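You operate a simulated robot arm through the tools that you are given. There is no shell and no other tool.

You are at the controls of a simulated robot arm. One attempt, no reset.

JOB
Swap the white plug for the orange one and switch the charger on at 2 A.
Fine: the white plug goes into the rack; plug in and set the dial, then switch on; leave the rest as it is.

Only the result counts: the job must be done as asked and must still hold three seconds after the hand-in. Knocking over, shifting, dropping, spilling or breaking anything else fails it.

ROBOT AND FRAMES
A 7-joint arm with a two-finger parallel gripper, fixed in place. Base frame: the origin is at the foot of the arm, x ahead of it, y to its left, z up; the work surface is at about z = 0.9. Lengths are in m, angles in degrees, forces in N, time in s.
With the tool pointing down near the work surface it reaches from about 0.22 to 0.64 m from the base axis. Its first joint turns from -166.0 to 166.0 degrees. Payload 1.57 kg.
The TCP is the grasp point between the finger pads, 0.03 m short of the fingertips. In the tool frame z runs along the fingers and y along their closing line. Largest opening 0.08 m; finger width 0.017, thickness 0.012; the body of the gripper, 0.04 by 0.082 m, starts 0.08 m behind the TCP.
Orientation is told as [roll, pitch, yaw] about the base's x, y, z axes, in that order, counted from this pose: with the fingers straight down and closing along the base's y, the tool's x points along the base's -x, its y along +y and its z along -z.

CONTROLS
- The arm moves only by the tool move_arm. Its argument "commands" is a list of rows, each an object of numbers (a shift or turn left out is 0, a gripper value left out holds the last): "jaw": the opening, from 0 (shut) to 1 (fully open); "x", "y", "z": the shift along the base's x, y, z in units of 30 mm (1.0 is 30 mm); "rx", "ry", "rz": the turn, a rotation vector about the base's x, y, z in units of 6 degrees (1.0 is 6 degrees). In form: [{"jaw": .., "x": .., "y": .., "z": .., "rx": .., "ry": .., "rz": ..}, ...]. A call has 1 to 20 rows; each row shifts and turns the commanded pose from where the row before left it. A call with a number of a shift or a turn outside -1 to 1 is refused whole. A row lasts 0.2 s, in which the tool goes at most 0.05 m and 8.6 degrees; a call with a longer step from one row to the next is refused whole, and so is a gripper value outside its range. A pose out of reach is approached as far as the arm can. The call stops where the force on the tool passes 90 N (or 10 N more than at its start, if that is more) or the arm is blocked; 0.2 s more then pass. The fingers move at their own pace (about 0.072 m/s each) and stop on an object; they squeeze with about 27 N. The grip force told is the motor's: it shows also when the fingers shut on nothing. Time passes only in rows, and 0.2 s behind the last, so rows that do not move let the fingers close. The reply holds the time, the measured pose of the TCP, the force on the tool along the base axes, the opening and the grip force, in the units named above and with some noise, with the torque about the TCP (base axes, N m) and any sound that the robot's microphone picked up.
- Cameras (640 x 400 px; columns grow to the right, rows downward): "scene" is fixed at [0.4026, -0.5002, 1.556]; the picture's right is [0.94, -0.34, 0.00], its down [-0.18, -0.49, -0.86] and it looks along [0.29, 0.80, -0.52] (base axes); focal length 337 px, centre (320, 200). "wrist" rides on the gripper at [0.072, -0.007, -0.122] in the tool frame; the picture's right is [0.09, 1.00, 0.00], its down [-0.84, 0.08, -0.54] and it looks along [-0.54, 0.05, 0.84] (tool axes); focal length 238 px, centre (320, 200). There is no depth. A picture from a camera that has moved, and an enlarged one, comes with that camera's place and axes in the base frame and with its lens.
- snapshot(camera): a new picture of that camera. No time passes.
- raise_lower(by): slides the trunk up (or, below 0, down) by that many m; the arm rides with it, the base frame stays. It gives what a move gives, with no picture.
- enlarge(camera, box): a new picture of the part [left, top, right, bottom] of that camera's present view, enlarged. No time passes.
- hand_in(): hands the job in; it is judged then, once.

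Nothing tells you positions but the pictures and the camera data. Unless the task says otherwise, let go and move clear before handing in.

The tools are called after "Call:" as a command line: name --argument value ..., lists and objects as JSON in quotes. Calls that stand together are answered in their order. move_arm: Moves the arm, as the interface text tells. Its arguments: {"type":"object","properties":{"commands":{"type":"array","items":{"type":"object","properties":{"jaw":{"type":"number"},"x":{"type":"number"},"y":{"type":"number"},"z":{"type":"number"},"rx":{"type":"number"},"ry":{"type":"number"},"rz":{"type":"number"}}}}},"required":["commands"]} The other tools are called the same way: raise_lower (by) slides the trunk up or down; snapshot (camera) takes a picture; enlarge (camera, box) takes an enlarged picture of a part of a camera's view; hand_in () hands the job in.

At the start:

```text
t: 0.0
eef_pos: [0.4531, 0.1993, 1.3405]
orientation: [0.0, 0.0, 0.1]
force: [0.1, 0.0, -0.6]
ft_torque: [0.0, -0.01, 0.0]
finger_gap: 0.08
gripper_force: 0.2
trunk travel left (down, up): [-0.725, 0.265]
```

scene: 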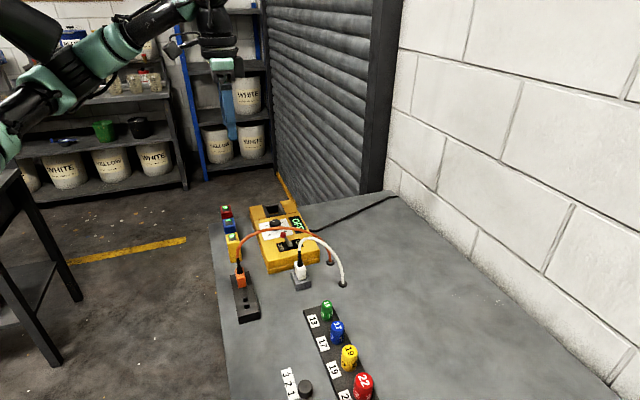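
wrist: 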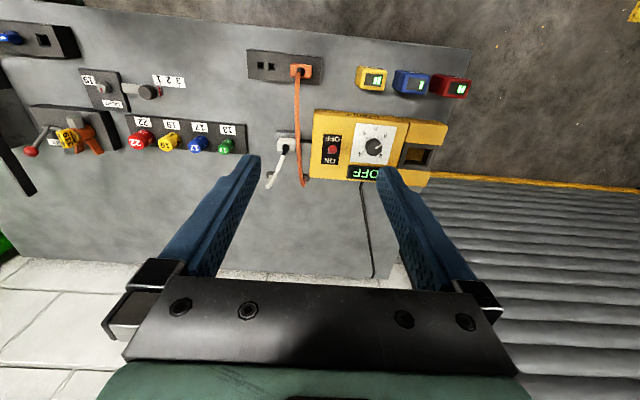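

I see a bench with a yellow charger (dial, on/off switch), a white plug in a grey socket beside the charger, and an orange plug in a black rack. I'll enlarge the views to understand the details first.

Call:
enlarge --camera "scene" --box '[210, 180, 370, 330]'

Call:
enlarge --camera "wrist" --box '[230, 40, 480, 200]'

Call:
enlarge --camera "scene" --box '[250, 290, 410, 400]'

```text
2.67 times, centred on (290, 255) of scene
camera zoom: at [0.4026, -0.5002, 1.556], right [0.94, -0.34, 0.0], down [-0.18, -0.49, -0.86], along [0.29, 0.8, -0.52], focal length 898 px, centre (400, 53)
```

zoom: 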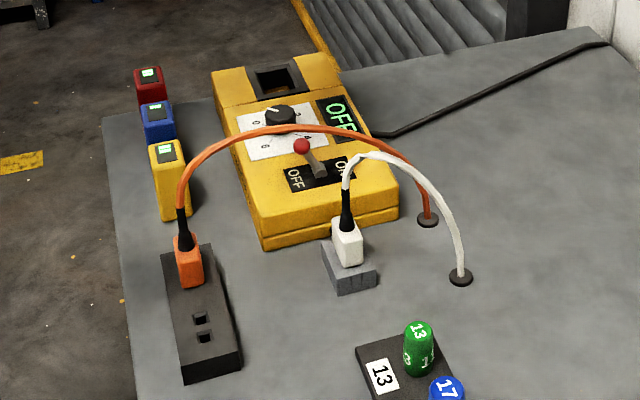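

```text
2.50 times, centred on (355, 120) of wrist
camera zoom: at [0.3816, 0.1921, 1.4619], right [-0.09, 1.0, 0.0], down [0.84, 0.08, 0.54], along [0.54, 0.05, -0.84], focal length 596 px, centre (232, 400)
```

zoom: 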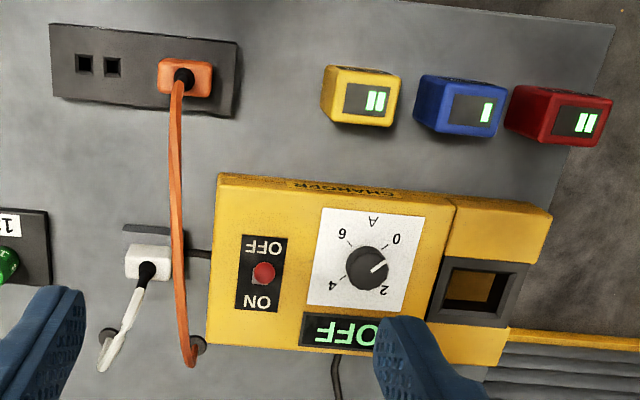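

```text
3.64 times, centred on (330, 345) of scene
camera zoom: at [0.4026, -0.5002, 1.556], right [0.94, -0.34, 0.0], down [-0.18, -0.49, -0.86], along [0.29, 0.8, -0.52], focal length 1225 px, centre (284, -327)
```

zoom: 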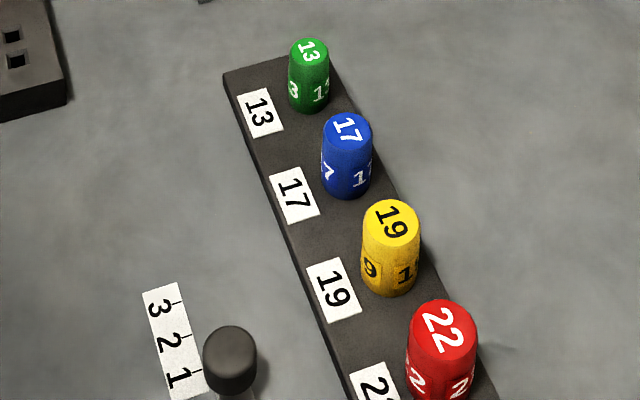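

The wrist view puts the white plug at about (0.577, 0.136), the orange plug at (0.42, 0.16), the dial at (0.55, 0.325) and the switch at (0.56, 0.235). I'll lower the arm for a closer look.

Call:
move_arm --commands '[{"jaw": 1, "z": -1}, {"z": -1}, {"z": -1}, {"z": -1}, {"z": -1}, {"z": -1}, {"z": 0}]'

Call:
snapshot --camera "wrist"

Call:
snapshot --camera "scene"

```text
t: 1.6
eef_pos: [0.4554, 0.1983, 1.1597]
orientation: [0.0, 0.0, 0.0]
force: [-0.2, 0.6, 0.1]
ft_torque: [-0.05, 0.02, -0.01]
finger_gap: 0.08
gripper_force: 0.1
trunk travel left (down, up): [-0.725, 0.265]
```

```text
taken
camera wrist: at [0.3825, 0.1916, 1.2808], right [-0.09, 1.0, 0.0], down [0.84, 0.08, 0.54], along [0.54, 0.05, -0.84], focal length 238 px, centre (320, 200)
```

wrist: 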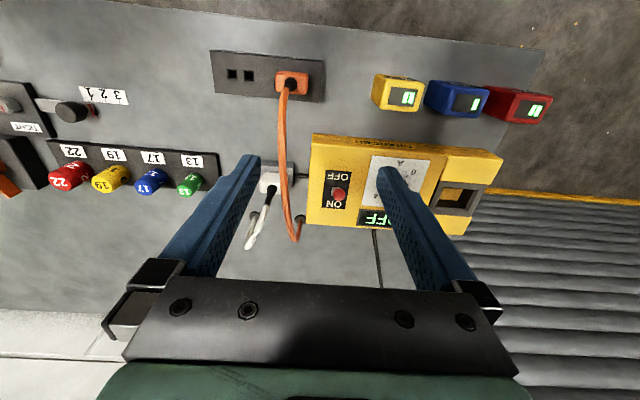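

```text
taken
```

scene: 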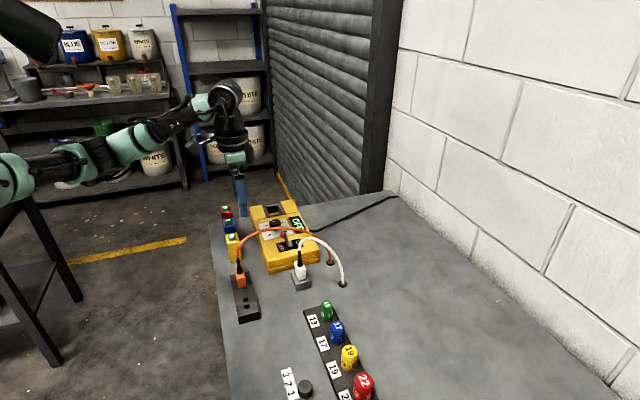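

The wrist view clearly shows the rack, plugs and charger. I'll move over the dial and switch to read them closely.

Call:
move_arm --commands '[{"y": 1}, {"y": 1}, {"y": 1}, {"y": 1, "z": -1}, {"z": -1}, {}]'

Call:
snapshot --camera "wrist"

Call:
enlarge --camera "wrist" --box '[200, 60, 440, 210]'

```text
t: 3.0
eef_pos: [0.4539, 0.319, 1.1003]
orientation: [0.1, 0.0, 0.0]
force: [0.2, 0.4, -0.3]
ft_torque: [-0.01, 0.0, 0.03]
finger_gap: 0.0798
gripper_force: 0.1
trunk travel left (down, up): [-0.725, 0.265]
```

```text
taken
camera wrist: at [0.3818, 0.3121, 1.2216], right [-0.09, 1.0, 0.0], down [0.84, 0.08, 0.54], along [0.54, 0.05, -0.84], focal length 238 px, centre (320, 200)
```

wrist: 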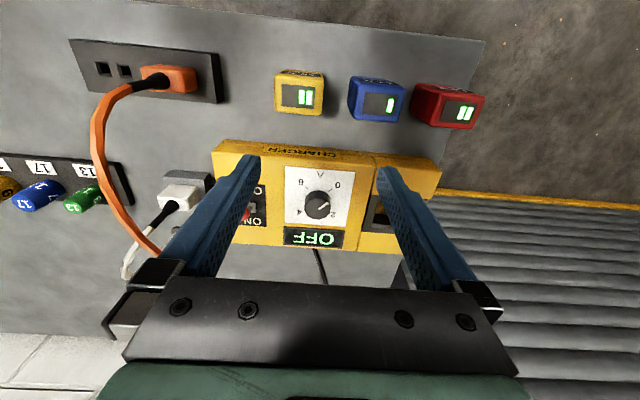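

```text
2.67 times, centred on (320, 135) of wrist
camera zoom: at [0.3818, 0.3121, 1.2216], right [-0.09, 1.0, 0.0], down [0.84, 0.08, 0.54], along [0.54, 0.05, -0.84], focal length 636 px, centre (320, 373)
```

zoom: 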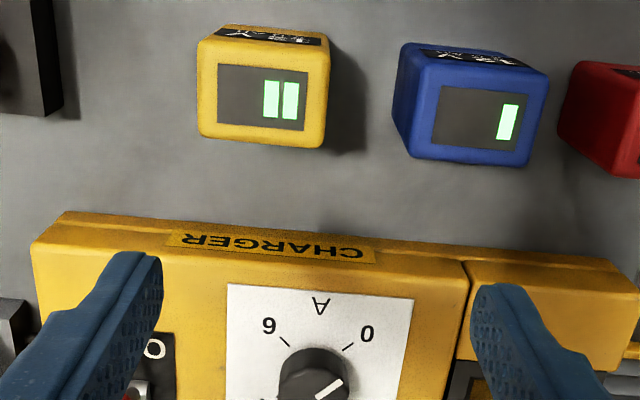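

Call:
enlarge --camera "wrist" --box '[270, 150, 370, 250]'

Call:
enlarge --camera "scene" --box '[240, 190, 330, 280]'

```text
4.00 times, centred on (320, 200) of wrist
camera zoom: at [0.3818, 0.3121, 1.2216], right [-0.09, 1.0, 0.0], down [0.84, 0.08, 0.54], along [0.54, 0.05, -0.84], focal length 953 px, centre (320, 200)
```

zoom: 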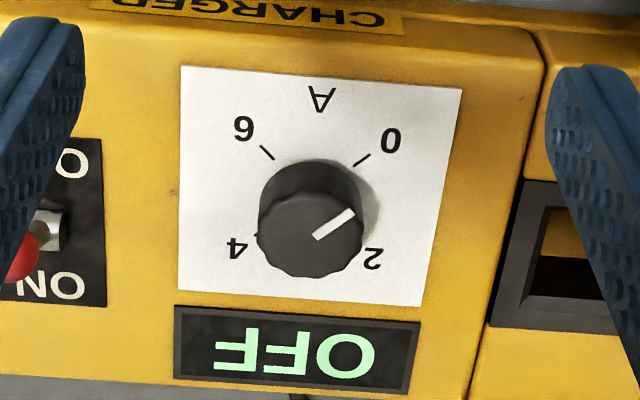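

```text
4.44 times, centred on (285, 235) of scene
camera zoom: at [0.4026, -0.5002, 1.556], right [0.94, -0.34, 0.0], down [-0.18, -0.49, -0.86], along [0.29, 0.8, -0.52], focal length 1497 px, centre (476, 44)
```

zoom: 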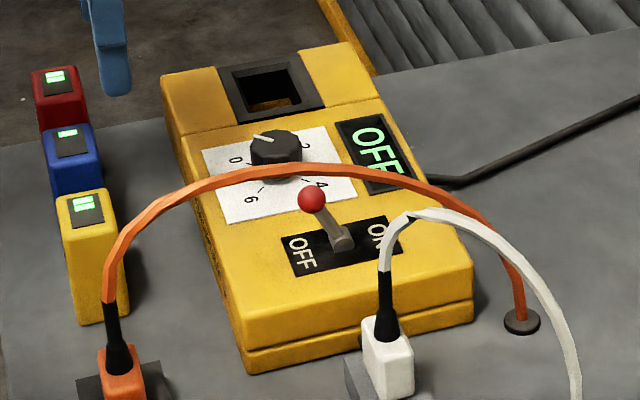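

The dial pointer is at 0. The 2 mark is 90° clockwise from it as seen from above, and the switch lever leans toward OFF, on the robot's side. Next I'll move over to inspect the white plug and its socket, then the rack.

Call:
move_arm --commands '[{"z": 1}, {"z": 1}, {"y": -1}, {"y": -1}, {"y": -1}, {"y": -1}, {"y": -1}, {"y": -1}, {"y": -1}, {"y": -1}, {"x": 1, "z": -1}, {}]'

Call:
snapshot --camera "wrist"

Call:
enlarge --camera "wrist" --box '[280, 60, 440, 240]'

```text
t: 5.6
eef_pos: [0.4842, 0.0787, 1.1295]
orientation: [0.0, -0.1, 0.0]
force: [-0.5, -0.1, 0.2]
ft_torque: [-0.03, 0.0, 0.01]
finger_gap: 0.0799
gripper_force: 0.0
trunk travel left (down, up): [-0.725, 0.265]
```

```text
taken
camera wrist: at [0.4116, 0.0712, 1.2515], right [-0.09, 1.0, 0.0], down [0.84, 0.08, 0.54], along [0.54, 0.05, -0.84], focal length 238 px, centre (320, 200)
```

wrist: 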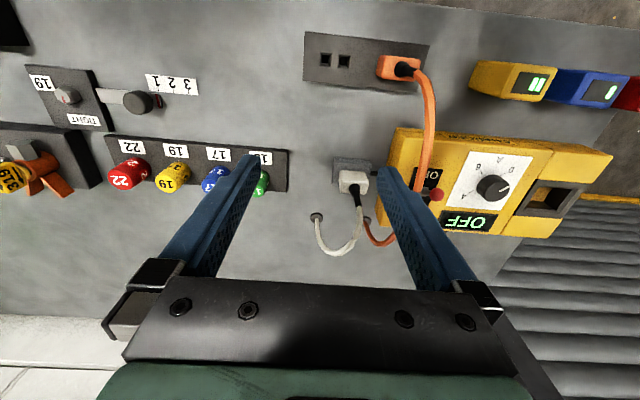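

```text
2.22 times, centred on (360, 150) of wrist
camera zoom: at [0.4116, 0.0712, 1.2515], right [-0.09, 1.0, 0.0], down [0.84, 0.08, 0.54], along [0.54, 0.05, -0.84], focal length 530 px, centre (231, 311)
```

zoom: 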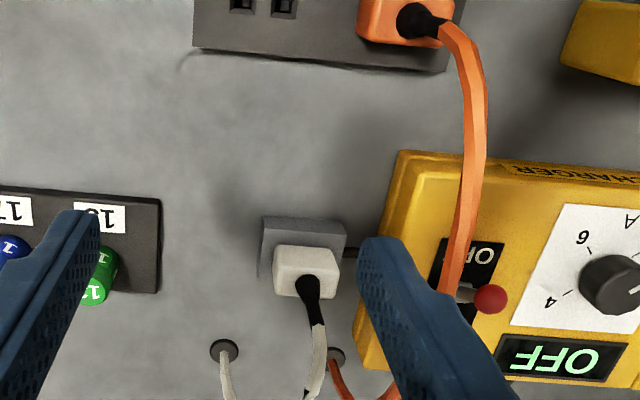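

Call:
enlarge --camera "wrist" --box '[320, 140, 400, 200]'

Call:
enlarge --camera "wrist" --box '[295, 20, 445, 110]'

Call:
enlarge --camera "scene" --box '[225, 240, 325, 325]'

```text
6.67 times, centred on (360, 170) of wrist
camera zoom: at [0.4116, 0.0712, 1.2515], right [-0.09, 1.0, 0.0], down [0.84, 0.08, 0.54], along [0.54, 0.05, -0.84], focal length 1589 px, centre (53, 400)
```

zoom: 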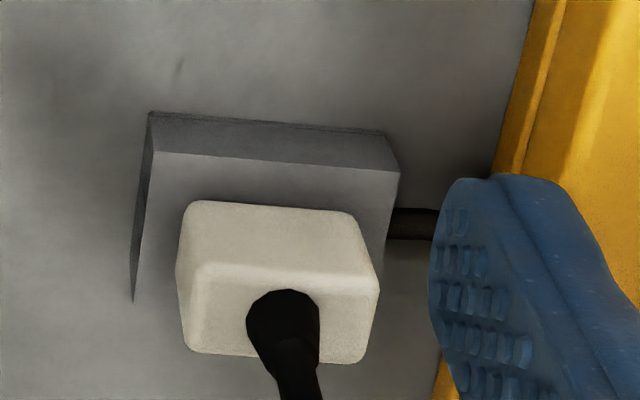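

```text
4.27 times, centred on (370, 65) of wrist
camera zoom: at [0.4116, 0.0712, 1.2515], right [-0.09, 1.0, 0.0], down [0.84, 0.08, 0.54], along [0.54, 0.05, -0.84], focal length 1017 px, centre (107, 776)
```

zoom: 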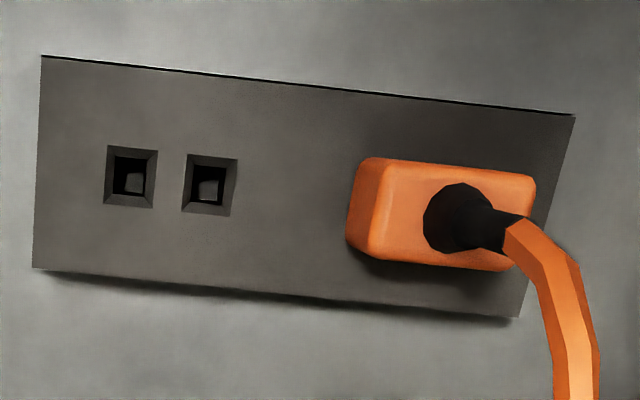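

```text
4.71 times, centred on (275, 282) of scene
camera zoom: at [0.4026, -0.5002, 1.556], right [0.94, -0.34, 0.0], down [-0.18, -0.49, -0.86], along [0.29, 0.8, -0.52], focal length 1585 px, centre (532, -188)
```

zoom: 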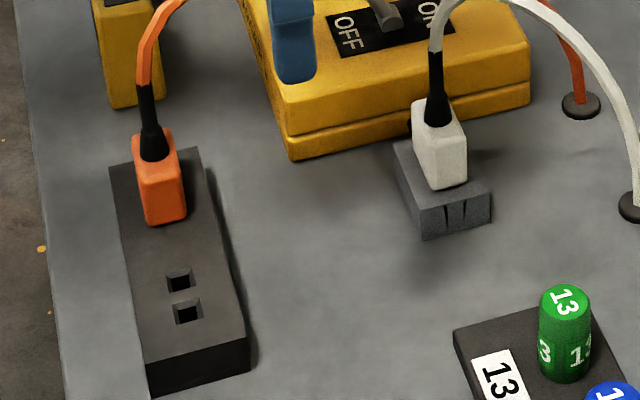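

The rack lies along y with its free hole pair near (0.425, 0.09), orange is near (0.424, 0.159), and white is near (0.575, 0.135). I'll turn the gripper 90° so it closes along x, which keeps it off the orange cable, and then move above the white plug.

Call:
move_arm --commands '[{"rz": 1}, {"rz": 1}, {"rz": 1}, {"rz": 1}, {"rz": 1}, {"rz": 1}, {"rz": 1}, {"rz": 1}, {"rz": 1}, {"rz": 1}, {"rz": 1}, {"rz": 1}, {"rz": 1}, {"rz": 1}, {"rz": 1}, {}]'

Call:
snapshot --camera "wrist"

Call:
snapshot --camera "scene"

```text
t: 9.0
eef_pos: [0.4843, 0.08, 1.1317]
orientation: [0.0, 0.0, 90.1]
force: [-0.5, -1.0, -0.8]
ft_torque: [0.0, -0.04, -0.01]
finger_gap: 0.08
gripper_force: 0.0
trunk travel left (down, up): [-0.725, 0.265]
```

```text
taken
camera wrist: at [0.4906, 0.0067, 1.2522], right [-1.0, -0.09, 0.0], down [-0.08, 0.84, 0.54], along [-0.05, 0.54, -0.84], focal length 238 px, centre (320, 200)
```

wrist: 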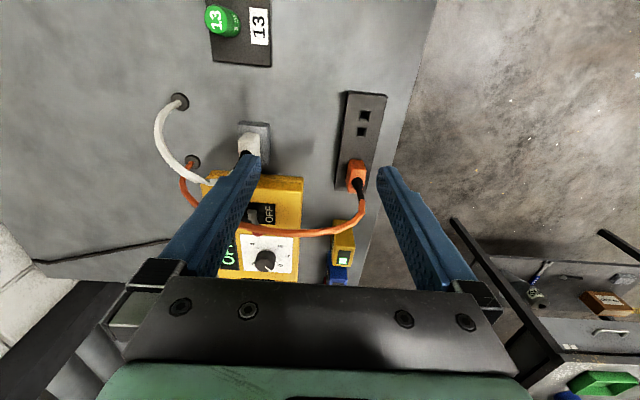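

```text
taken
```

scene: 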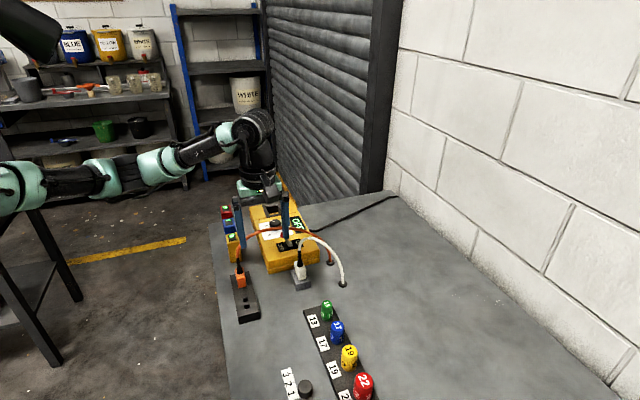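

The 90° turn worked. I'll move over the white plug at safe height and look down on it.

Call:
move_arm --commands '[{"x": 1}, {"x": 1}, {"x": 1, "y": 0.5}, {"y": 0.7}, {"y": 0.6}, {}]'

Call:
snapshot --camera "wrist"

Call:
enlarge --camera "wrist" --box '[260, 80, 380, 170]'

Call:
enlarge --camera "scene" --box '[225, 190, 345, 310]'

```text
t: 10.4
eef_pos: [0.5744, 0.1344, 1.1299]
orientation: [0.0, 0.0, 90.0]
force: [-0.2, 0.5, 0.4]
ft_torque: [0.0, 0.0, 0.0]
finger_gap: 0.0802
gripper_force: 0.0
trunk travel left (down, up): [-0.725, 0.265]
```

```text
taken
camera wrist: at [0.58, 0.0614, 1.251], right [-1.0, -0.09, 0.0], down [-0.08, 0.84, 0.54], along [-0.05, 0.54, -0.84], focal length 238 px, centre (320, 200)
```

wrist: 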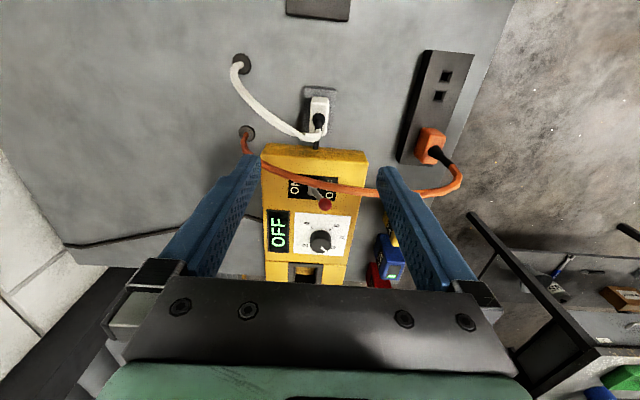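

```text
4.44 times, centred on (320, 125) of wrist
camera zoom: at [0.58, 0.0614, 1.251], right [-1.0, -0.09, 0.0], down [-0.08, 0.84, 0.54], along [-0.05, 0.54, -0.84], focal length 1059 px, centre (320, 533)
```

zoom: 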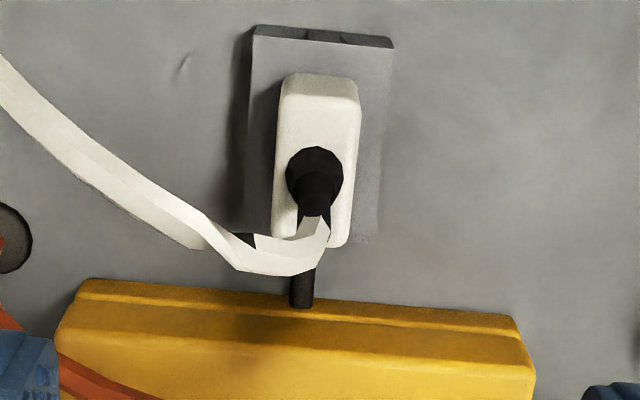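

```text
3.33 times, centred on (285, 250) of scene
camera zoom: at [0.4026, -0.5002, 1.556], right [0.94, -0.34, 0.0], down [-0.18, -0.49, -0.86], along [0.29, 0.8, -0.52], focal length 1123 px, centre (437, 33)
```

zoom: 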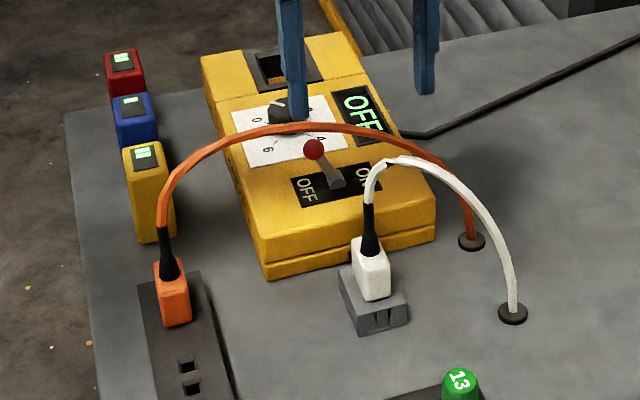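

The view from above shows the white plug at about (0.575, 0.135), well aligned with the gripper. I'll zoom in to work out the heights.

Call:
enlarge --camera "wrist" --box '[296, 82, 344, 142]'

Call:
enlarge --camera "scene" --box '[285, 250, 325, 295]'

```text
6.67 times, centred on (320, 112) of wrist
camera zoom: at [0.58, 0.0614, 1.251], right [-1.0, -0.09, 0.0], down [-0.08, 0.84, 0.54], along [-0.05, 0.54, -0.84], focal length 1589 px, centre (320, 787)
```

zoom: 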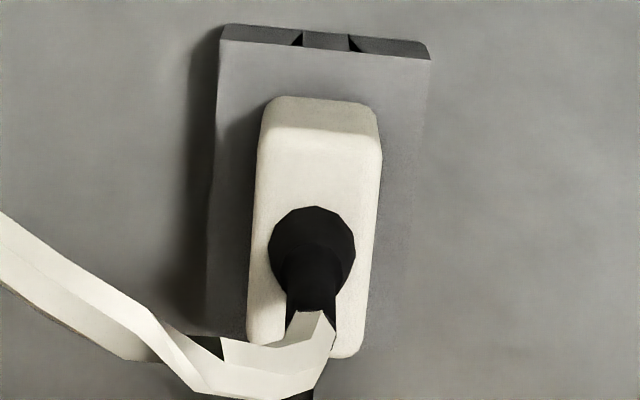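

```text
8.89 times, centred on (305, 272) of scene
camera zoom: at [0.4026, -0.5002, 1.556], right [0.94, -0.34, 0.0], down [-0.18, -0.49, -0.86], along [0.29, 0.8, -0.52], focal length 2994 px, centre (453, -444)
```

zoom: 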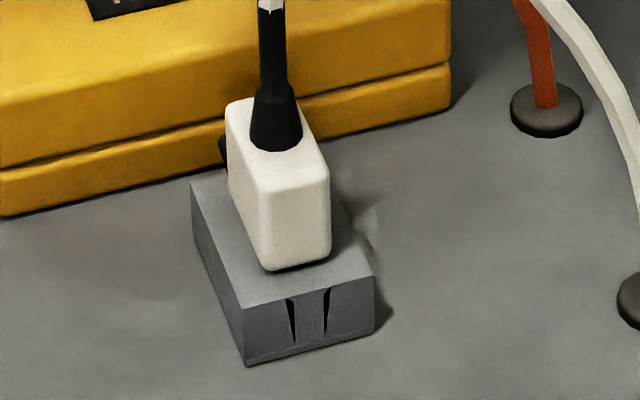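

The white plug body spans z≈0.93–0.962 and sits on a socket whose top is at z≈0.928. Its cable bends toward +x at z≈1.035. I'll part-close the jaw and lower a little to see whether the cable affects the fingers.

Call:
move_arm --commands '[{"jaw": 0.55}, {"z": -0.6}, {"z": -0.6}, {"z": -0.6}, {"z": -0.6}, {"z": -0.3}, {}]'

Call:
snapshot --camera "wrist"

Call:
enlarge --camera "scene" --box '[255, 200, 365, 310]'

```text
t: 12.0
eef_pos: [0.5743, 0.1332, 1.0493]
orientation: [0.1, 0.0, 90.0]
force: [-0.9, 0.3, -0.3]
ft_torque: [-0.01, 0.01, -0.03]
finger_gap: 0.0439
gripper_force: 0.1
trunk travel left (down, up): [-0.725, 0.265]
```

```text
taken
camera wrist: at [0.5799, 0.0609, 1.1706], right [-1.0, -0.09, 0.0], down [-0.08, 0.84, 0.54], along [-0.05, 0.54, -0.84], focal length 238 px, centre (320, 200)
```

wrist: 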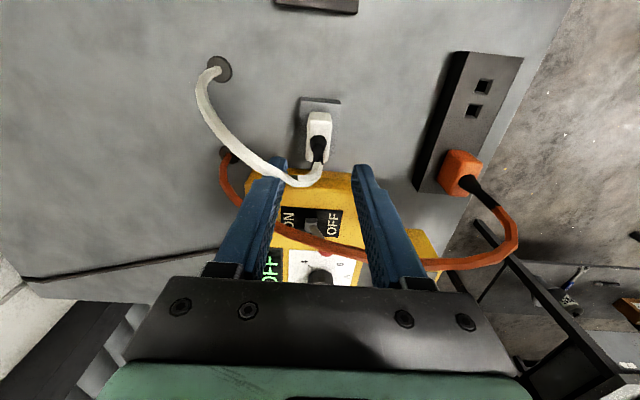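

```text
3.64 times, centred on (310, 255) of scene
camera zoom: at [0.4026, -0.5002, 1.556], right [0.94, -0.34, 0.0], down [-0.18, -0.49, -0.86], along [0.29, 0.8, -0.52], focal length 1225 px, centre (356, 0)
```

zoom: 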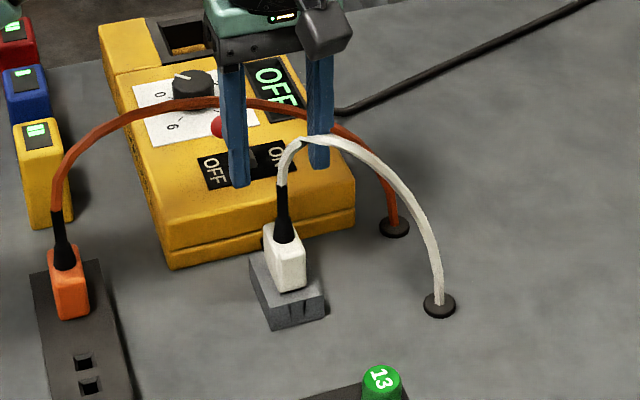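

Call:
enlarge --camera "wrist" --box '[240, 90, 400, 200]'

```text
3.64 times, centred on (320, 145) of wrist
camera zoom: at [0.5799, 0.0609, 1.1706], right [-1.0, -0.09, 0.0], down [-0.08, 0.84, 0.54], along [-0.05, 0.54, -0.84], focal length 867 px, centre (320, 400)
```

zoom: 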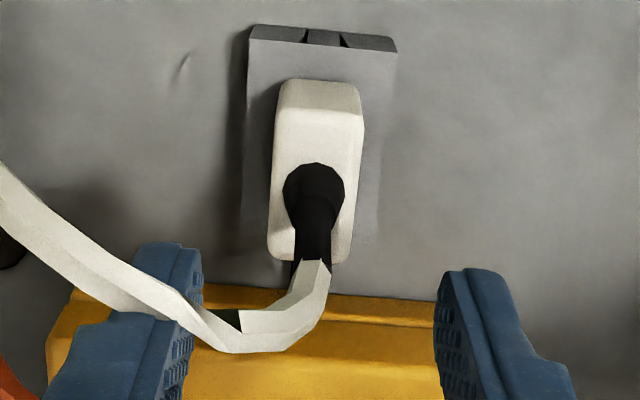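

The fingers straddle the plug symmetrically, and where a finger meets the cable there's no force. I'll continue down to grasp height at TCP z≈0.964.

Call:
move_arm --commands '[{"z": -0.5}, {"z": -0.5}, {"z": -0.5}, {"z": -0.5}, {"z": -0.5}, {"z": -0.33}, {}]'

Call:
snapshot --camera "wrist"

Call:
enlarge --camera "scene" --box '[265, 220, 345, 300]'

```text
t: 13.6
eef_pos: [0.5744, 0.1327, 0.9626]
orientation: [0.1, -0.1, 90.0]
force: [-0.2, 0.8, -0.1]
ft_torque: [0.01, -0.03, -0.01]
finger_gap: 0.0441
gripper_force: 0.0
trunk travel left (down, up): [-0.725, 0.265]
```

```text
taken
camera wrist: at [0.5809, 0.0599, 1.0851], right [-1.0, -0.09, 0.0], down [-0.08, 0.84, 0.54], along [-0.05, 0.54, -0.84], focal length 238 px, centre (320, 200)
```

wrist: 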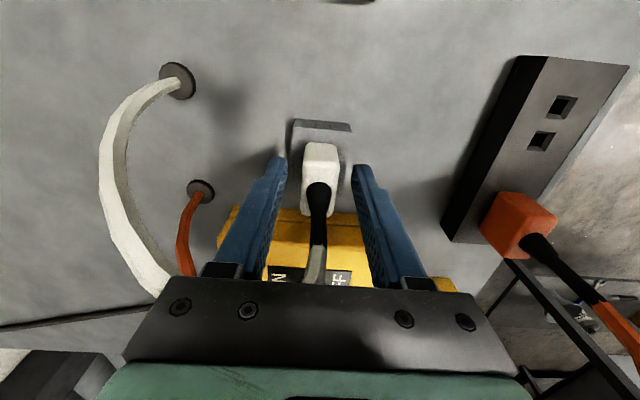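

```text
5.00 times, centred on (305, 260) of scene
camera zoom: at [0.4026, -0.5002, 1.556], right [0.94, -0.34, 0.0], down [-0.18, -0.49, -0.86], along [0.29, 0.8, -0.52], focal length 1684 px, centre (395, -100)
```

zoom: 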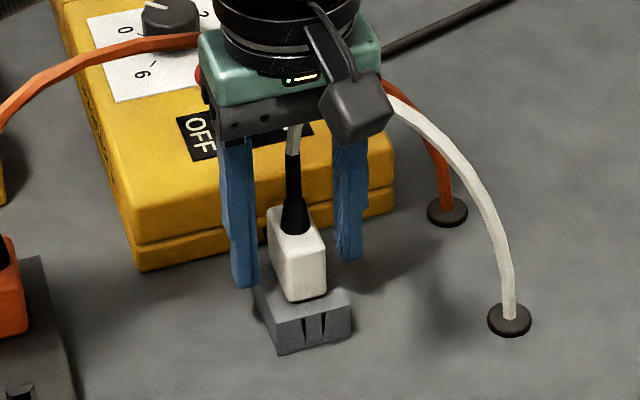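

No contact so far and the plug is centred between the pads, so I'll close the jaw.

Call:
move_arm --commands '[{"jaw": 0}, {}, {}, {}]'

Call:
snapshot --camera "wrist"

```text
t: 14.6
eef_pos: [0.5752, 0.1323, 0.9643]
orientation: [0.0, 0.1, 90.1]
force: [0.8, -0.1, -0.3]
ft_torque: [0.01, -0.09, 0.0]
finger_gap: 0.0209
gripper_force: 26.8
trunk travel left (down, up): [-0.725, 0.265]
```

```text
taken
camera wrist: at [0.5811, 0.0599, 1.0851], right [-1.0, -0.09, 0.0], down [-0.08, 0.84, 0.54], along [-0.05, 0.54, -0.84], focal length 238 px, centre (320, 200)
```

wrist: 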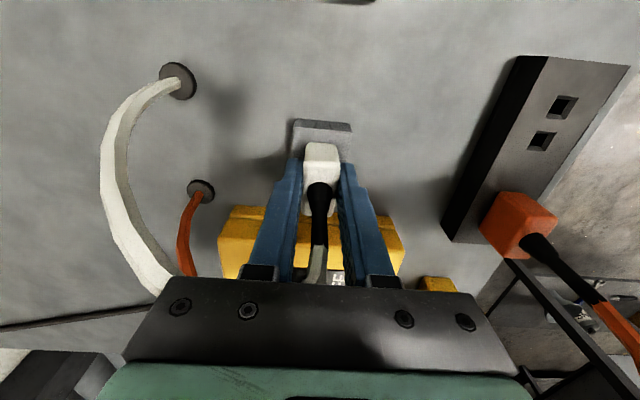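

The plug is gripped at a 20.9 mm gap. I'll pull it straight up slowly and watch the force.

Call:
move_arm --commands '[{"z": 0.2}, {"z": 0.2}, {"z": 0.2}, {"z": 0.2}, {}]'

Call:
snapshot --camera "wrist"

Call:
enlarge --camera "scene" --box '[265, 220, 345, 300]'

```text
t: 15.8
eef_pos: [0.5744, 0.1329, 0.9881]
orientation: [0.0, 0.0, 90.0]
force: [0.9, 0.1, -0.5]
ft_torque: [0.0, -0.01, -0.03]
finger_gap: 0.021
gripper_force: 26.9
trunk travel left (down, up): [-0.725, 0.265]
```

```text
taken
camera wrist: at [0.5814, 0.061, 1.1099], right [-1.0, -0.09, 0.0], down [-0.08, 0.84, 0.54], along [-0.05, 0.54, -0.84], focal length 238 px, centre (320, 200)
```

wrist: 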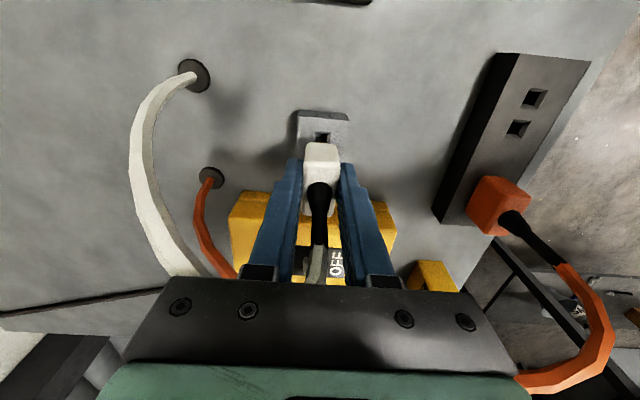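

```text
5.00 times, centred on (305, 260) of scene
camera zoom: at [0.4026, -0.5002, 1.556], right [0.94, -0.34, 0.0], down [-0.18, -0.49, -0.86], along [0.29, 0.8, -0.52], focal length 1684 px, centre (395, -100)
```

zoom: 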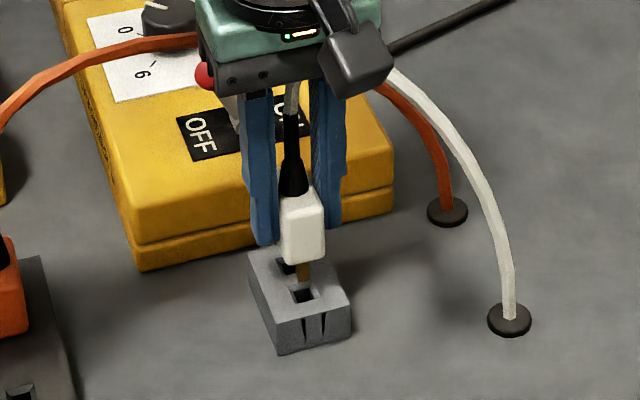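

The plug is coming free, and I can see its prongs and the socket holes. I'll raise it fully, then carry it over the rack's free slot.

Call:
move_arm --commands '[{"z": 0.5}, {"z": 1}, {"z": 1}, {"z": 0.5, "y": -0.5}, {"y": -0.93, "x": -0.5}, {"x": -1}, {"x": -1}, {"x": -1}, {"x": -1}, {"x": -0.5}, {}]'

Call:
snapshot --camera "wrist"

Call:
enlarge --camera "scene" --box '[200, 220, 300, 330]'

```text
t: 18.2
eef_pos: [0.4224, 0.0889, 1.0771]
orientation: [0.0, 0.1, 90.0]
force: [-0.3, 0.9, -1.0]
ft_torque: [0.01, -0.02, 0.02]
finger_gap: 0.0213
gripper_force: 27.4
trunk travel left (down, up): [-0.725, 0.265]
```

```text
taken
camera wrist: at [0.4289, 0.0172, 1.1985], right [-1.0, -0.09, 0.0], down [-0.08, 0.84, 0.54], along [-0.05, 0.54, -0.84], focal length 238 px, centre (320, 200)
```

wrist: 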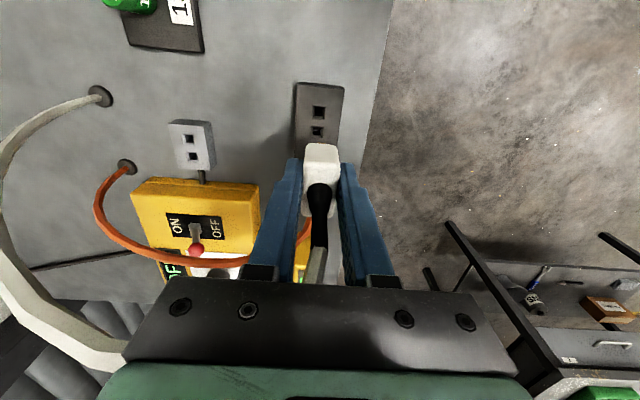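

```text
3.64 times, centred on (250, 275) of scene
camera zoom: at [0.4026, -0.5002, 1.556], right [0.94, -0.34, 0.0], down [-0.18, -0.49, -0.86], along [0.29, 0.8, -0.52], focal length 1225 px, centre (574, -73)
```

zoom: 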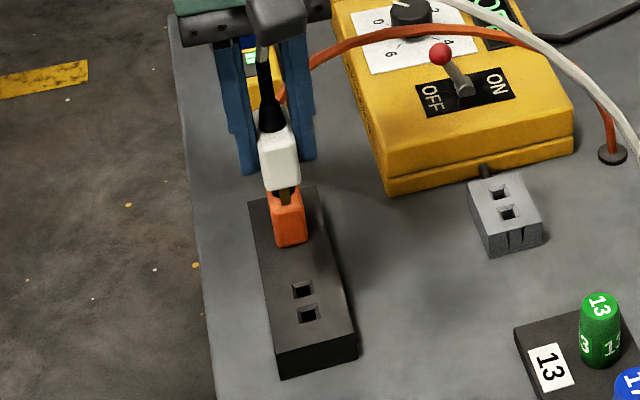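

The white plug is above the free slot. I'll enlarge to line up with the holes.

Call:
enlarge --camera "wrist" --box '[280, 70, 360, 190]'

Call:
enlarge --camera "wrist" --box '[160, 110, 240, 180]'

Call:
enlarge --camera "scene" --box '[255, 240, 315, 320]'

```text
3.33 times, centred on (320, 130) of wrist
camera zoom: at [0.4289, 0.0172, 1.1985], right [-1.0, -0.09, 0.0], down [-0.08, 0.84, 0.54], along [-0.05, 0.54, -0.84], focal length 794 px, centre (320, 433)
```

zoom: 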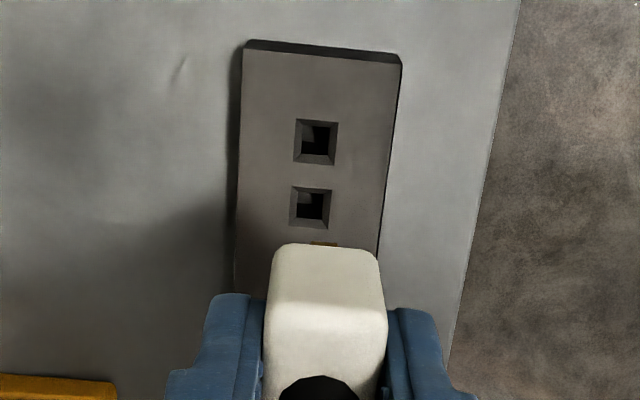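

```text
5.71 times, centred on (200, 145) of wrist
camera zoom: at [0.4289, 0.0172, 1.1985], right [-1.0, -0.09, 0.0], down [-0.08, 0.84, 0.54], along [-0.05, 0.54, -0.84], focal length 1362 px, centre (1006, 514)
```

zoom: 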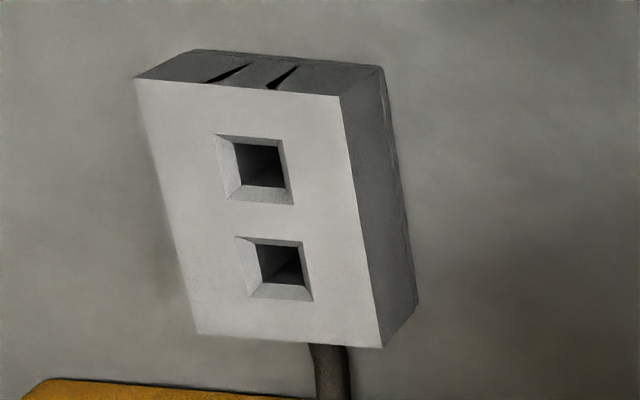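

```text
5.00 times, centred on (285, 280) of scene
camera zoom: at [0.4026, -0.5002, 1.556], right [0.94, -0.34, 0.0], down [-0.18, -0.49, -0.86], along [0.29, 0.8, -0.52], focal length 1684 px, centre (495, -200)
```

zoom: 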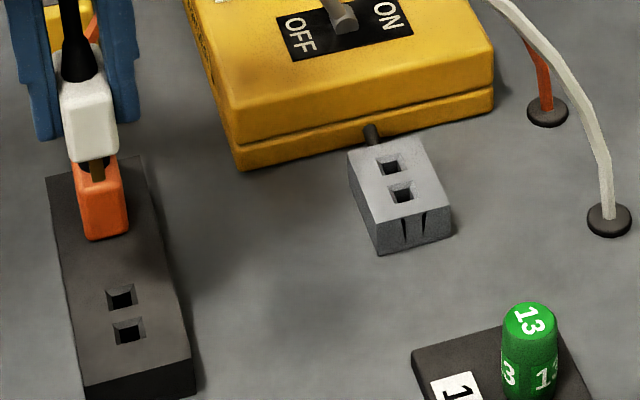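

The hole-pair centre is at about (0.4246, 0.089), so I need +2 mm in x. I'll correct that, lower partway and check again.

Call:
move_arm --commands '[{"x": 0.073, "y": 0.007}, {"z": -0.7}, {"z": -0.7}, {"z": -0.7}, {"z": -0.4}, {}]'

Call:
enlarge --camera "wrist" --box '[280, 60, 360, 180]'

Call:
enlarge --camera "scene" --box '[210, 240, 290, 330]'

```text
t: 19.6
eef_pos: [0.4251, 0.0915, 1.0046]
orientation: [0.0, 0.1, 90.0]
force: [0.2, 0.1, -0.2]
ft_torque: [-0.01, -0.03, 0.0]
finger_gap: 0.0214
gripper_force: 27.2
trunk travel left (down, up): [-0.725, 0.265]
```

```text
3.33 times, centred on (320, 120) of wrist
camera zoom: at [0.4319, 0.0193, 1.1255], right [-1.0, -0.09, 0.0], down [-0.08, 0.84, 0.54], along [-0.05, 0.54, -0.84], focal length 794 px, centre (320, 467)
```

zoom: 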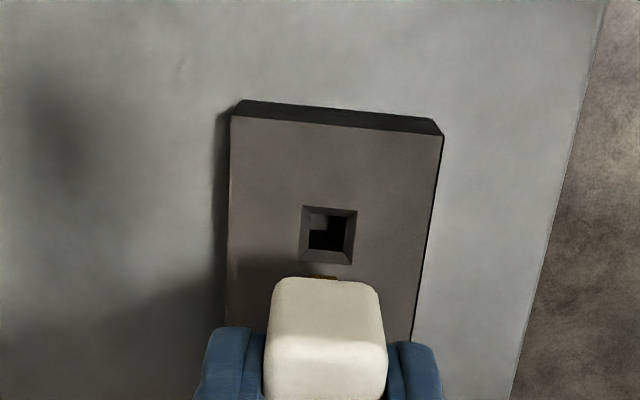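

```text
4.44 times, centred on (250, 285) of scene
camera zoom: at [0.4026, -0.5002, 1.556], right [0.94, -0.34, 0.0], down [-0.18, -0.49, -0.86], along [0.29, 0.8, -0.52], focal length 1497 px, centre (631, -178)
```

zoom: 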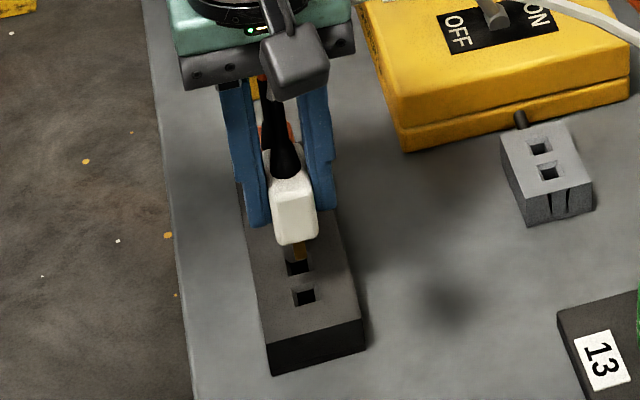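

Call:
move_arm --commands '[{}, {}]'

Call:
enlarge --camera "wrist" --box '[295, 95, 345, 165]'

Call:
enlarge --camera "scene" --box '[250, 270, 300, 330]'

```text
t: 20.2
eef_pos: [0.4257, 0.0907, 1.0054]
orientation: [0.0, -0.1, 90.1]
force: [-0.9, -0.4, -0.8]
ft_torque: [-0.01, -0.02, -0.01]
finger_gap: 0.0212
gripper_force: 27.2
trunk travel left (down, up): [-0.725, 0.265]
```

```text
5.71 times, centred on (320, 130) of wrist
camera zoom: at [0.4319, 0.0192, 1.1257], right [-1.0, -0.09, 0.0], down [-0.08, 0.84, 0.54], along [-0.05, 0.54, -0.84], focal length 1362 px, centre (320, 600)
```

zoom: 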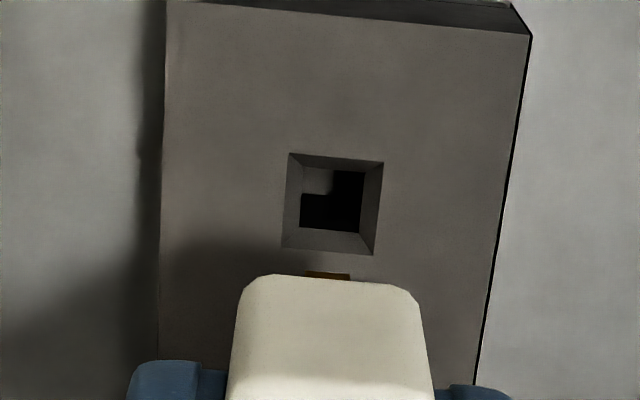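

```text
6.67 times, centred on (275, 300) of scene
camera zoom: at [0.4026, -0.5002, 1.556], right [0.94, -0.34, 0.0], down [-0.18, -0.49, -0.86], along [0.29, 0.8, -0.52], focal length 2246 px, centre (620, -467)
```

zoom: 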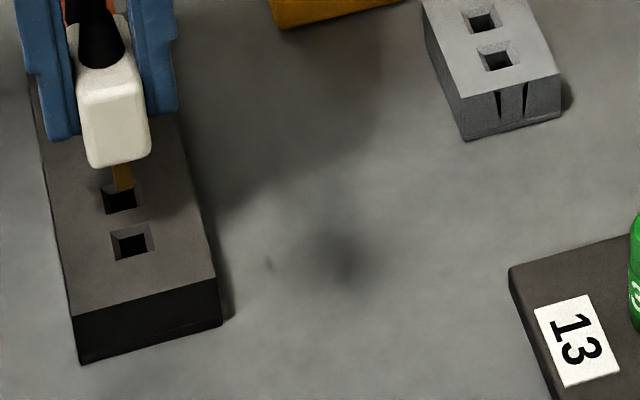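

The prongs are about 1.7 mm too far in +y and about 0.5 mm in +x. I'll correct that and lower until the prongs start to enter.

Call:
move_arm --commands '[{"x": -0.017, "y": -0.057}, {}, {"z": -0.25}, {"z": -0.25}, {"z": -0.2}, {}]'

Call:
enlarge --camera "wrist" --box '[295, 70, 345, 140]'

Call:
enlarge --camera "scene" --box '[230, 270, 280, 330]'

```text
t: 21.6
eef_pos: [0.4263, 0.0892, 0.9819]
orientation: [-0.1, 0.0, 90.0]
force: [0.0, -0.3, -0.5]
ft_torque: [0.02, 0.0, 0.02]
finger_gap: 0.0211
gripper_force: 26.6
trunk travel left (down, up): [-0.725, 0.265]
```

```text
5.71 times, centred on (320, 105) of wrist
camera zoom: at [0.432, 0.0166, 1.1039], right [-1.0, -0.09, 0.0], down [-0.08, 0.84, 0.54], along [-0.05, 0.54, -0.84], focal length 1362 px, centre (320, 743)
```

zoom: 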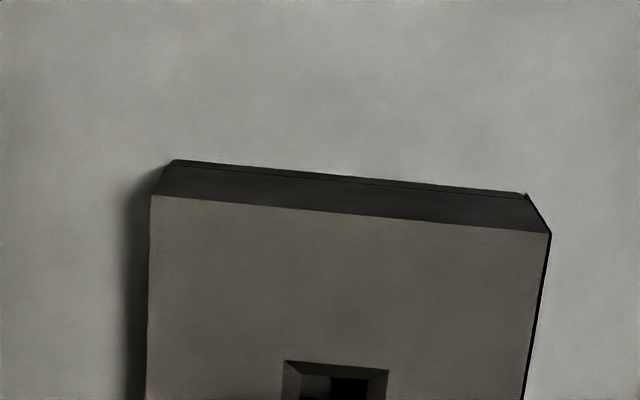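

```text
6.67 times, centred on (255, 300) of scene
camera zoom: at [0.4026, -0.5002, 1.556], right [0.94, -0.34, 0.0], down [-0.18, -0.49, -0.86], along [0.29, 0.8, -0.52], focal length 2246 px, centre (753, -467)
```

zoom: 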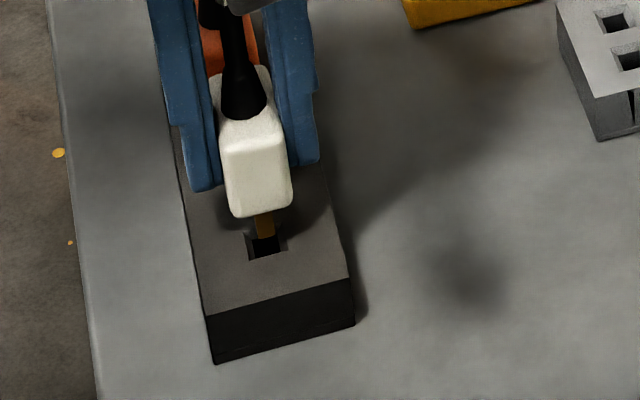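

Call:
enlarge --camera "wrist" --box '[295, 110, 345, 170]'

Call:
move_arm --commands '[{}]'

```text
6.67 times, centred on (320, 140) of wrist
camera zoom: at [0.432, 0.0166, 1.1039], right [-1.0, -0.09, 0.0], down [-0.08, 0.84, 0.54], along [-0.05, 0.54, -0.84], focal length 1589 px, centre (320, 600)
```

zoom: 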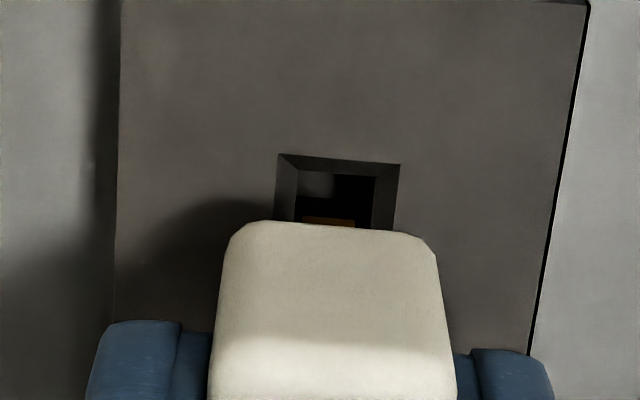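

```text
t: 22.0
eef_pos: [0.4258, 0.0891, 0.9826]
orientation: [0.0, 0.0, 90.1]
force: [0.5, -0.5, 0.8]
ft_torque: [-0.03, 0.0, 0.0]
finger_gap: 0.0208
gripper_force: 27.4
trunk travel left (down, up): [-0.725, 0.265]
```

The prong tip is at the hole mouth and centred within about 1 mm. I'll insert slowly.

Call:
move_arm --commands '[{"x": -0.015}, {"z": -0.15}, {"z": -0.15}, {"z": -0.15}, {}]'

```text
t: 23.2
eef_pos: [0.4261, 0.0881, 0.9682]
orientation: [0.0, 0.0, 90.0]
force: [0.2, -2.3, 0.0]
ft_torque: [-0.07, -0.04, -0.01]
finger_gap: 0.0213
gripper_force: 27.1
trunk travel left (down, up): [-0.725, 0.265]
```

It's entering with only 2 N sideways, so I'll carry on down to seat it.

Call:
move_arm --commands '[{"z": -0.08}, {"z": -0.05}, {}]'

Call:
enlarge --camera "scene" --box '[230, 260, 280, 320]'

```text
t: 24.0
eef_pos: [0.4261, 0.0885, 0.9654]
orientation: [0.1, 0.0, 90.0]
force: [-1.0, -1.5, -0.1]
ft_torque: [-0.04, -0.01, 0.04]
finger_gap: 0.0212
gripper_force: 26.6
trunk travel left (down, up): [-0.725, 0.265]
```

```text
6.67 times, centred on (255, 290) of scene
camera zoom: at [0.4026, -0.5002, 1.556], right [0.94, -0.34, 0.0], down [-0.18, -0.49, -0.86], along [0.29, 0.8, -0.52], focal length 2246 px, centre (753, -400)
```

zoom: 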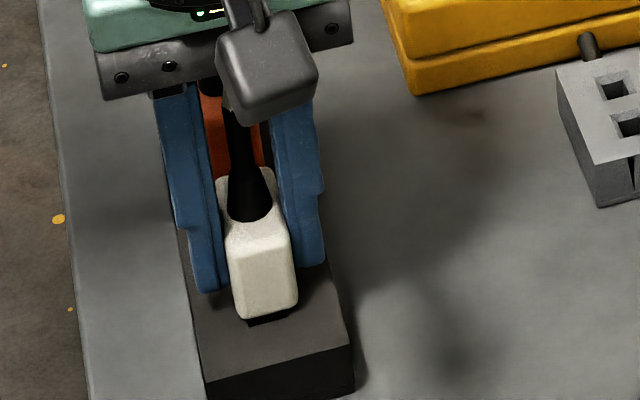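

Call:
move_arm --commands '[{"z": -0.05}, {"z": -0.05}, {}]'

```text
t: 24.8
eef_pos: [0.4251, 0.0881, 0.9633]
orientation: [-0.1, -0.1, 90.0]
force: [-0.2, -0.4, 10.4]
ft_torque: [-0.14, 0.1, -0.02]
finger_gap: 0.0212
gripper_force: 26.6
trunk travel left (down, up): [-0.725, 0.265]
```

Call:
enlarge --camera "scene" --box '[230, 260, 280, 320]'

Call:
enlarge --camera "wrist" --box '[290, 100, 350, 180]'

```text
6.67 times, centred on (255, 290) of scene
camera zoom: at [0.4026, -0.5002, 1.556], right [0.94, -0.34, 0.0], down [-0.18, -0.49, -0.86], along [0.29, 0.8, -0.52], focal length 2246 px, centre (753, -400)
```

zoom: 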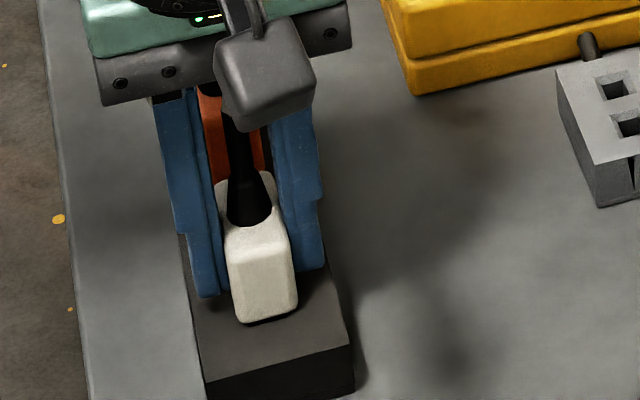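

```text
5.00 times, centred on (320, 140) of wrist
camera zoom: at [0.4313, 0.0161, 1.085], right [-1.0, -0.09, 0.0], down [-0.08, 0.84, 0.54], along [-0.05, 0.54, -0.84], focal length 1192 px, centre (320, 500)
```

zoom: 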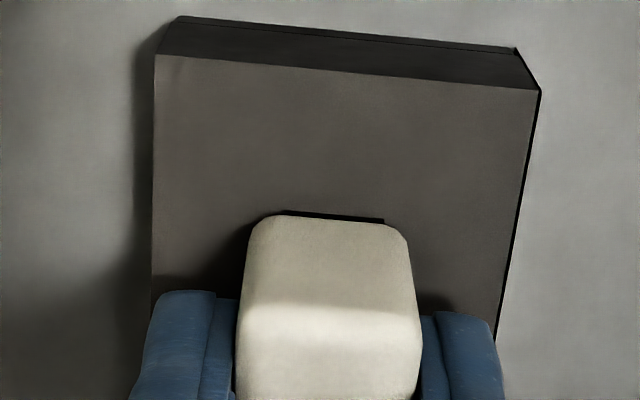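

Call:
move_arm --commands '[{"z": -0.04}, {}]'

Call:
enlarge --camera "wrist" --box '[300, 130, 340, 160]'

```text
t: 25.4
eef_pos: [0.4249, 0.0886, 0.9633]
orientation: [-0.4, -0.1, 90.0]
force: [2.8, -1.6, 22.3]
ft_torque: [0.0, 0.01, 0.0]
finger_gap: 0.021
gripper_force: 27.1
trunk travel left (down, up): [-0.725, 0.265]
```

```text
13.33 times, centred on (320, 145) of wrist
camera zoom: at [0.431, 0.016, 1.0842], right [-1.0, -0.09, -0.01], down [-0.08, 0.84, 0.54], along [-0.05, 0.54, -0.84], focal length 3178 px, centre (320, 933)
```

zoom: 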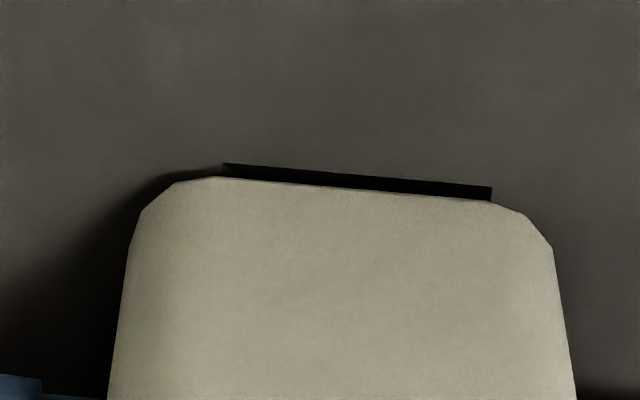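

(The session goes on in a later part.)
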